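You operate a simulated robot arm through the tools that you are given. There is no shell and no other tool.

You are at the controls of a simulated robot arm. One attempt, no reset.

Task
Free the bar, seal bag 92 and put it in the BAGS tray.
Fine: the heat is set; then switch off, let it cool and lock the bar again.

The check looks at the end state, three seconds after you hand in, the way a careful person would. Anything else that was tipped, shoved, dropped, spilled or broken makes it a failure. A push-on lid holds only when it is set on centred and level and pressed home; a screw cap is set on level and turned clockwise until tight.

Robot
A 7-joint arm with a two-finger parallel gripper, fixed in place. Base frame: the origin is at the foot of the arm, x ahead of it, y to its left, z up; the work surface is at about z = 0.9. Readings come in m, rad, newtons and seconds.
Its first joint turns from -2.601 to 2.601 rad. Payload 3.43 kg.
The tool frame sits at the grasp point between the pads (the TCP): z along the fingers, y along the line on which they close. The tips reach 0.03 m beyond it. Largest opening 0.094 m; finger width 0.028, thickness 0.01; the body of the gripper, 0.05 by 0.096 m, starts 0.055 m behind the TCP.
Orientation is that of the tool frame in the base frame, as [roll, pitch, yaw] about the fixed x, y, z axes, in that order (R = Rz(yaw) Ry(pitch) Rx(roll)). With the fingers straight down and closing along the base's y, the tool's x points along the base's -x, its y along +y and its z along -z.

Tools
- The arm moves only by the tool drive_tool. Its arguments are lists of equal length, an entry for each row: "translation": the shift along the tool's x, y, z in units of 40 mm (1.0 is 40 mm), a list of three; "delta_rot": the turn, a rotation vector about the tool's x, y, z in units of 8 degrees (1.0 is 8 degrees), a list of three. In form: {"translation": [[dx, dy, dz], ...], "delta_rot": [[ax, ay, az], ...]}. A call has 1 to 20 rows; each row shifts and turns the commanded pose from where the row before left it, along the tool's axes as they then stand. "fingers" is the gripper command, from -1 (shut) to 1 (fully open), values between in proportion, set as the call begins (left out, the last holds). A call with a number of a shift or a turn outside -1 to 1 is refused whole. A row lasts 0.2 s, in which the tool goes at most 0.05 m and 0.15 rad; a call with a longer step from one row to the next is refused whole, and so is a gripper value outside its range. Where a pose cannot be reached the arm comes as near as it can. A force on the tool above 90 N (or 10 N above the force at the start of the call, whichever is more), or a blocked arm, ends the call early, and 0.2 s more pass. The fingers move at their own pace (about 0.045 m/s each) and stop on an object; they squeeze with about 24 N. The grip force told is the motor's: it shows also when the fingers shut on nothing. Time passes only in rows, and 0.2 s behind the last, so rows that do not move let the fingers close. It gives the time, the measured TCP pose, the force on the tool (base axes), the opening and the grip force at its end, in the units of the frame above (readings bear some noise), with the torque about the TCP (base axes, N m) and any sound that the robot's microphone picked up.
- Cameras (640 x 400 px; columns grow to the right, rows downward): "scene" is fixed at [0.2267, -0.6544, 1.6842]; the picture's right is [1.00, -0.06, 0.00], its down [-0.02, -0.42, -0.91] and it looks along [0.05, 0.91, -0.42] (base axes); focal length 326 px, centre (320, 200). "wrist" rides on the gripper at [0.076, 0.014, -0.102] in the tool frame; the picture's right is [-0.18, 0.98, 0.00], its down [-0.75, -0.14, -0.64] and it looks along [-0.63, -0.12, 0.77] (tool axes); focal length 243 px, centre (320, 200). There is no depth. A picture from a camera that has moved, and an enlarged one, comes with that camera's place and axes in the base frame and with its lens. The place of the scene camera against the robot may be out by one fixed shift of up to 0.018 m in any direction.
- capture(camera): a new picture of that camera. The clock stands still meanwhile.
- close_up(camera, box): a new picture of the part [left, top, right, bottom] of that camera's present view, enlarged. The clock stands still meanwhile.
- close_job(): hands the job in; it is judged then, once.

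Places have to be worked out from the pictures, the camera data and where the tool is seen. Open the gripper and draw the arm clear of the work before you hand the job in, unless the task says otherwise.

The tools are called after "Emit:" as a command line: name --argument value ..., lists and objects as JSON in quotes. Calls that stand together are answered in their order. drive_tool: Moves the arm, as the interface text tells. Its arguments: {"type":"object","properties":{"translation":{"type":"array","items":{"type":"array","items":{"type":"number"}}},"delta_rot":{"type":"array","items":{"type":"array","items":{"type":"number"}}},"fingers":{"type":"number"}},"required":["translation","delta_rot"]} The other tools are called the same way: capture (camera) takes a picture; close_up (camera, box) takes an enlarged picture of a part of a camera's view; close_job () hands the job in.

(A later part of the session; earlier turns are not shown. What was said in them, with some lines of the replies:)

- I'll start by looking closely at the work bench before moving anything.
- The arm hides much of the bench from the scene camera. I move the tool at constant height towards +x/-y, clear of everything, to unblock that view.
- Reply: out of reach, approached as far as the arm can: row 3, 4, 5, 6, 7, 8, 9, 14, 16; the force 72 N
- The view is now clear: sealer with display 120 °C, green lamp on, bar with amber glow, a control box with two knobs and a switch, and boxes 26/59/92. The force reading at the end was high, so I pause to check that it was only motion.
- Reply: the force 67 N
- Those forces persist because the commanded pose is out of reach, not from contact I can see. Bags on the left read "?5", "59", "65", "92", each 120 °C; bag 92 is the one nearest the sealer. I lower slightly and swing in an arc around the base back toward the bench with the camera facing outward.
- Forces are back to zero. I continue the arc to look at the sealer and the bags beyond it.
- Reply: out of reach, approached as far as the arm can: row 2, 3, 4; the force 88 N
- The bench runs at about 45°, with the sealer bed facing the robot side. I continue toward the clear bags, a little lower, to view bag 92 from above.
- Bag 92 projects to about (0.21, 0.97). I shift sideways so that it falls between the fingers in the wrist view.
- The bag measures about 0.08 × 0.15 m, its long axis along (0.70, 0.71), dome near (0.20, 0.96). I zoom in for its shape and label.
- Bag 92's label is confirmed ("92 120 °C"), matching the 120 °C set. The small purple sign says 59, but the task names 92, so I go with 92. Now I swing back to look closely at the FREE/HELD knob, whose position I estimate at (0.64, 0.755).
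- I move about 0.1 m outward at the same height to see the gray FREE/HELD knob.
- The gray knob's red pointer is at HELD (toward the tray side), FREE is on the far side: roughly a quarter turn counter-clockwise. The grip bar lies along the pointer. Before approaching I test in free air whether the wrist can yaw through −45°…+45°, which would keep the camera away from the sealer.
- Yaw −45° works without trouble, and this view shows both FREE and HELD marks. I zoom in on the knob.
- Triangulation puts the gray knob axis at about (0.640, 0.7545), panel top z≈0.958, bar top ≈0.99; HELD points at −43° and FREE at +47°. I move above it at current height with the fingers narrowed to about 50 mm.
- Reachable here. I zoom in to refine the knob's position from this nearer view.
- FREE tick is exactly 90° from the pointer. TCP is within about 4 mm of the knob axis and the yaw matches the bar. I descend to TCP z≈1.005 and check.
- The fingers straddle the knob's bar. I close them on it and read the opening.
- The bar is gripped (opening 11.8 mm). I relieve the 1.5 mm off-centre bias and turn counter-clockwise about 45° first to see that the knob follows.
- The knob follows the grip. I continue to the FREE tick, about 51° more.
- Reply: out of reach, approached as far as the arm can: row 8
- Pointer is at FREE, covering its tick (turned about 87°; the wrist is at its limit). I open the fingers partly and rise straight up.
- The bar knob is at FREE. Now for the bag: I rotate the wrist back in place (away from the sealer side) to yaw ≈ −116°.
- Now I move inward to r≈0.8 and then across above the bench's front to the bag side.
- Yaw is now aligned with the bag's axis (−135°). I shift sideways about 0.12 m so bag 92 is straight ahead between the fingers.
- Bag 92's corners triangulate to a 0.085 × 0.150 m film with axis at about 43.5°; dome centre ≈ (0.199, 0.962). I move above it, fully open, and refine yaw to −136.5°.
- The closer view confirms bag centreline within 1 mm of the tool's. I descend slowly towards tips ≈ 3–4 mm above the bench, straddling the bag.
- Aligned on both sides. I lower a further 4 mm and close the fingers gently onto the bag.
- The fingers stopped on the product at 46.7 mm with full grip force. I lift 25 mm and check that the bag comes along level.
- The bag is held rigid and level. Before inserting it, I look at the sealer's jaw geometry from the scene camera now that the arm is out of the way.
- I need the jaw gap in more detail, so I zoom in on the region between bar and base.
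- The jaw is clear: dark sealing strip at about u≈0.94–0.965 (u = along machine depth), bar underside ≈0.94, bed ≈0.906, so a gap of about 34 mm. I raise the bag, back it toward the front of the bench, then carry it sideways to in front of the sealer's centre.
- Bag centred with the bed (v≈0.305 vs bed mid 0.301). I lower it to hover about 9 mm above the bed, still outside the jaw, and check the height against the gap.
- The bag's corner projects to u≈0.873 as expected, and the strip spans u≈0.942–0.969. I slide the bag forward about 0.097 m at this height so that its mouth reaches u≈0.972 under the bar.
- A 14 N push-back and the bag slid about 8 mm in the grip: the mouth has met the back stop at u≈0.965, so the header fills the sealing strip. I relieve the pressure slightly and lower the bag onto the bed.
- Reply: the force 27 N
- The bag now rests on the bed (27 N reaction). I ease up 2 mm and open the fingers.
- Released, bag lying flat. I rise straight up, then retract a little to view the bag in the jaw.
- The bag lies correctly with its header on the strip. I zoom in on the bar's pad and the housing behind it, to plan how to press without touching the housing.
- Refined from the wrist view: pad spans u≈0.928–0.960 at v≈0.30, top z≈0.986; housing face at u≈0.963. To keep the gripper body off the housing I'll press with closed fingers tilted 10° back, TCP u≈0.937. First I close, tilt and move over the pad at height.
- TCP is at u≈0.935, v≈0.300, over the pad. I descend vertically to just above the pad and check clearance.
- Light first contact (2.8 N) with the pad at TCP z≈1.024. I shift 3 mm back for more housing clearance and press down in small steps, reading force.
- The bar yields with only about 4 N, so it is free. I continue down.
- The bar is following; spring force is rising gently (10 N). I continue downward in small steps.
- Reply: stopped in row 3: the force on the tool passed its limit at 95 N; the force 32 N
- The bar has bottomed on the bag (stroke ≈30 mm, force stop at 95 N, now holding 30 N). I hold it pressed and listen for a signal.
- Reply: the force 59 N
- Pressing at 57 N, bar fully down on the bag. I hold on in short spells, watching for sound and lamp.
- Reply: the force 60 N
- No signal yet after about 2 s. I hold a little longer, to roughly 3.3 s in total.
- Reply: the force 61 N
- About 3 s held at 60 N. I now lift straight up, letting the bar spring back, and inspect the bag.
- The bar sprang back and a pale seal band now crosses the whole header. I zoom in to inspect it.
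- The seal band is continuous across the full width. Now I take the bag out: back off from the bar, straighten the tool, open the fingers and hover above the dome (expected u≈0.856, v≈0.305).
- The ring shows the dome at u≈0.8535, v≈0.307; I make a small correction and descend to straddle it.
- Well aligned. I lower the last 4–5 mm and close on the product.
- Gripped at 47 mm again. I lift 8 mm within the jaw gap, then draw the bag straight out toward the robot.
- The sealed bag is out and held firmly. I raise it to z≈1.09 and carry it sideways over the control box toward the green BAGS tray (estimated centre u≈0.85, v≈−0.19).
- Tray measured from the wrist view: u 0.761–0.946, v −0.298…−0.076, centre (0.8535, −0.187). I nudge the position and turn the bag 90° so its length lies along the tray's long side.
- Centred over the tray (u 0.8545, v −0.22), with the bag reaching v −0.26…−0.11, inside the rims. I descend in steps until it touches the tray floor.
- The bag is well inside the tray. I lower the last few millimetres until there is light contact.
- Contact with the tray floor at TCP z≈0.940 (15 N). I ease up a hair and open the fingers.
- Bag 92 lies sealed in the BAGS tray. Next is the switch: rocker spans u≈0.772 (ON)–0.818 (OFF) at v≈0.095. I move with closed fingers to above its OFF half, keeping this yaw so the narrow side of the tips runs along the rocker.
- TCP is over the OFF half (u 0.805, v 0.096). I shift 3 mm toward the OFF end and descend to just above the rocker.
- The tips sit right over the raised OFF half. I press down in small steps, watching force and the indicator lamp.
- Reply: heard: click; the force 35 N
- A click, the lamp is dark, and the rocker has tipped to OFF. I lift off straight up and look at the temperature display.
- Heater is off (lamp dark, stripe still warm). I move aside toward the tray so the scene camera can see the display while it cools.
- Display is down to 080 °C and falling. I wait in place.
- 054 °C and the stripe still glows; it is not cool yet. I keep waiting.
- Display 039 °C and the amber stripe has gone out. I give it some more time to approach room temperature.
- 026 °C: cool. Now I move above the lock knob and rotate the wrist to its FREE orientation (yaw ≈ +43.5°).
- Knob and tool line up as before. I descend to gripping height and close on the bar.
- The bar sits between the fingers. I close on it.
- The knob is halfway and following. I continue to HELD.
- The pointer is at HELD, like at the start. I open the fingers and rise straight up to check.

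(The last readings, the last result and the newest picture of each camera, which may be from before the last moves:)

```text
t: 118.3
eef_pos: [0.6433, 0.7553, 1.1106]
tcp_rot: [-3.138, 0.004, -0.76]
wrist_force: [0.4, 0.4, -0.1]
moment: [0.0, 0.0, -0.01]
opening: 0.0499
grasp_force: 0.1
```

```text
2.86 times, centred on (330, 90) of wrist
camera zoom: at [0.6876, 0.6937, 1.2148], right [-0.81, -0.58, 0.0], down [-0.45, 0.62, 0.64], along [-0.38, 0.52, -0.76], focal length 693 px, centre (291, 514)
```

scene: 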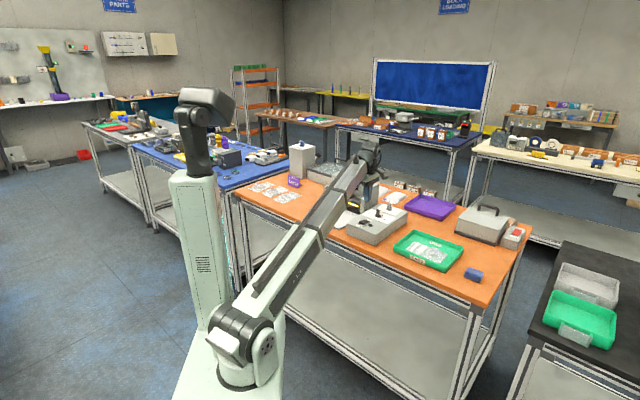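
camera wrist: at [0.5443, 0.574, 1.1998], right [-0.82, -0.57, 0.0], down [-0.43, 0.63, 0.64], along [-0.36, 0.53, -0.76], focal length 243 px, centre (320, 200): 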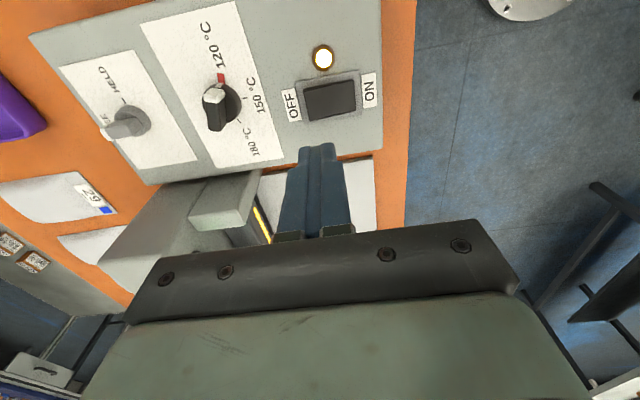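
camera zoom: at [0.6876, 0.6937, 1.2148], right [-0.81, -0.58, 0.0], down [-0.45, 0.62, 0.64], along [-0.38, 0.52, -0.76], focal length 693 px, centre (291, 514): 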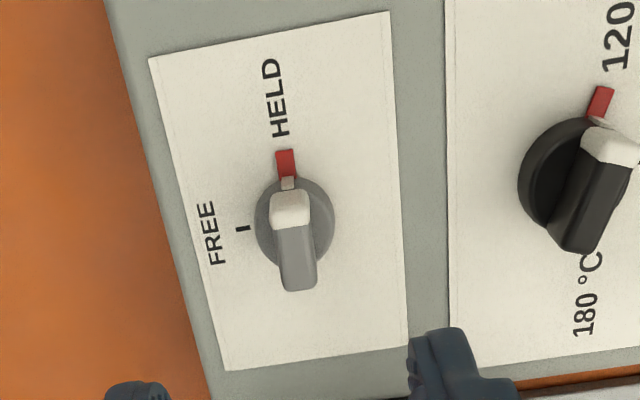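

HELD again, heat dial untouched at 120. I draw the arm back, clear in front of the bench, with the gripper open.

Emit:
drive_tool --translation '[[0.8, 0.76, 0], [0.8, 0.76, 0], [0.8, 0.76, 0], [0.8, 0.76, 0], [0.8, 0.76, 0], [0.8, 0.76, 0], [0.8, 0.76, 0], [0.8, 0.76, 0], [0.8, 0.76, 0], [0.8, 0.76, 0], [0, 0, 0]]' --delta_rot '[[0, 0, 0], [0, 0, 0], [0, 0, 0], [0, 0, 0], [0, 0, 0], [0, 0, 0], [0, 0, 0], [0, 0, 0], [0, 0, 0], [0, 0, 0], [0, 0, 0]]' --fingers 1

Emit:
capture --camera "scene"

Emit:
close_up --camera "scene" --box '[310, 160, 430, 240]'

Emit:
close_up --camera "scene" --box '[380, 190, 540, 290]'

Emit:
close_up --camera "scene" --box '[235, 130, 335, 215]'

```text
t: 120.7
eef_pos: [0.6633, 0.3137, 1.1102]
tcp_rot: [-3.139, 0.003, -0.762]
wrist_force: [0.0, 0.9, -0.7]
moment: [-0.05, 0.0, -0.01]
opening: 0.0938
grasp_force: 0.1
```

```text
taken
```

scene: 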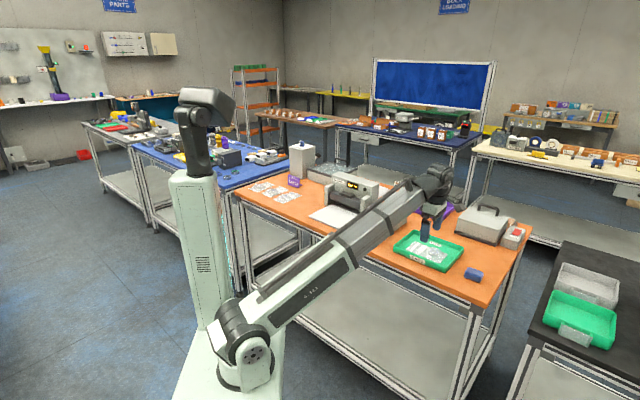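

```text
5.00 times, centred on (370, 200) of scene
camera zoom: at [0.2267, -0.6544, 1.6842], right [1.0, -0.06, 0.0], down [-0.02, -0.42, -0.91], along [0.05, 0.91, -0.42], focal length 1632 px, centre (70, 200)
```

zoom: 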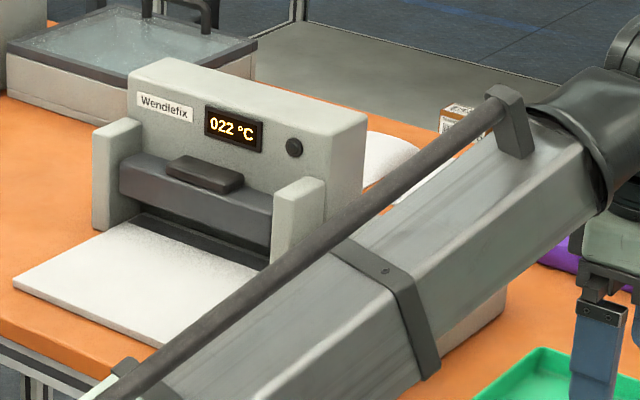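

```text
4.00 times, centred on (460, 240) of scene
camera zoom: at [0.2267, -0.6544, 1.6842], right [1.0, -0.06, 0.0], down [-0.02, -0.42, -0.91], along [0.05, 0.91, -0.42], focal length 1306 px, centre (-240, 40)
```

zoom: 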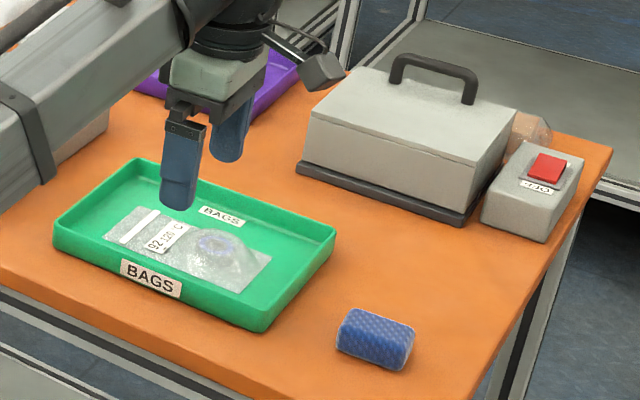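

```text
4.71 times, centred on (285, 172) of scene
camera zoom: at [0.2267, -0.6544, 1.6842], right [1.0, -0.06, 0.0], down [-0.02, -0.42, -0.91], along [0.05, 0.91, -0.42], focal length 1536 px, centre (485, 329)
```

zoom: 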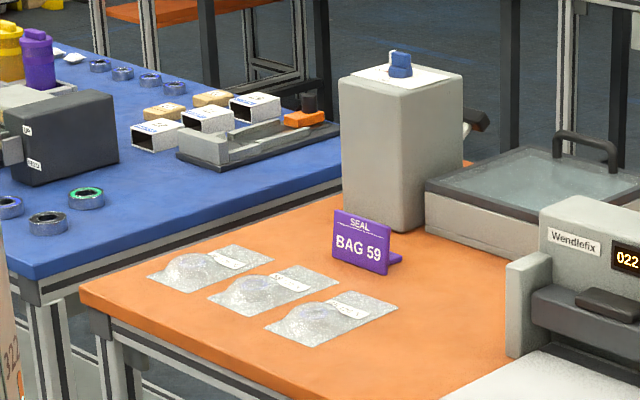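

All other items look untouched, display 022 °C, bag 92 in its tray. I draw the arm a bit further off the bench and check the control box once more.

Emit:
drive_tool --translation '[[0.75, 0.8, 0.1], [0.75, 0.8, 0.1], [0.75, 0.8, 0.1], [0.75, 0.8, 0.1], [0, 0, 0]]' --delta_rot '[[0, 0, 0], [0, 0, 0], [0, 0, 0], [0, 0, 0], [0, 0, 0]]'

Emit:
capture --camera "scene"

Emit:
close_up --camera "scene" --box '[330, 160, 430, 240]'

```text
t: 121.9
eef_pos: [0.6629, 0.1374, 1.0923]
tcp_rot: [-3.139, 0.003, -0.761]
wrist_force: [0.7, 0.8, 1.3]
moment: [-0.01, -0.02, 0.01]
opening: 0.0939
grasp_force: 0.0
```

```text
taken
```

scene: 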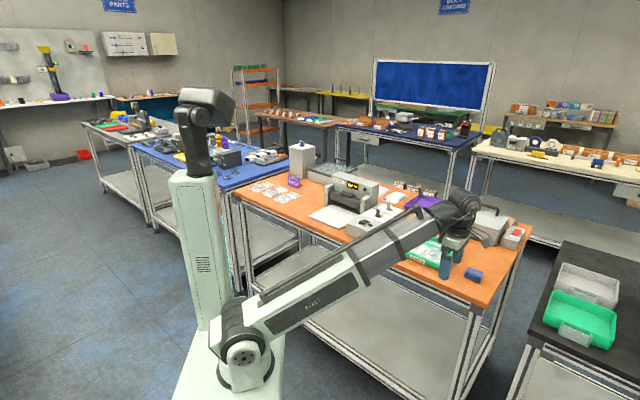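

```text
5.00 times, centred on (380, 200) of scene
camera zoom: at [0.2267, -0.6544, 1.6842], right [1.0, -0.06, 0.0], down [-0.02, -0.42, -0.91], along [0.05, 0.91, -0.42], focal length 1632 px, centre (20, 200)
```

zoom: 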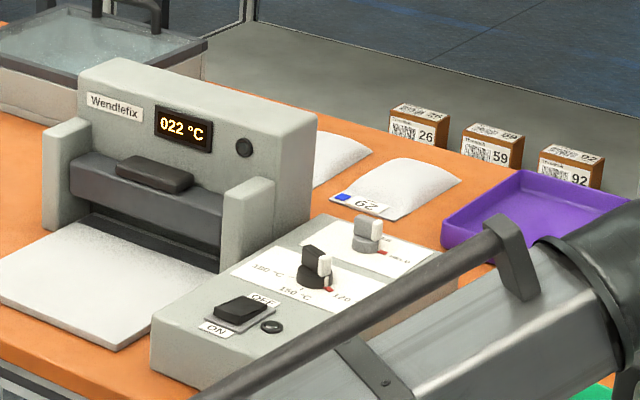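

The pictures show the switch at OFF with its lamp dark, the display at 022 °C and the bar up. The lock pointer is at HELD, the heat dial is still at 120, and bag 92 is sealed in the BAGS tray. The gripper is open and the arm is clear, so I hand in.

Emit:
close_job

```text
The job is handed in.
```

Bag 92 is sealed and lying in the BAGS tray. The sealer is switched off and the bar is locked again. I've handed the job in and haven't seen the result of the check.

- **Seal:** I held the bar down for about 3 s at roughly 60 N, with the dial at 120 °C to match the bag's label. A pale seal band runs across the full width of the bag's mouth.
- **Cooling and lock:** I waited until the display read 26 °C before turning the lock knob back to HELD. The display now reads 22 °C, and the heat dial is untouched at 120.
- **Sign on the bench:** the small purple sign says "SEAL BAG 59", but you asked for bag 92, so I sealed 92. Bag 59 is still unsealed in its place.

Nothing else on the bench looks moved in the final pictures. The gripper is open and the arm is clear of the work.
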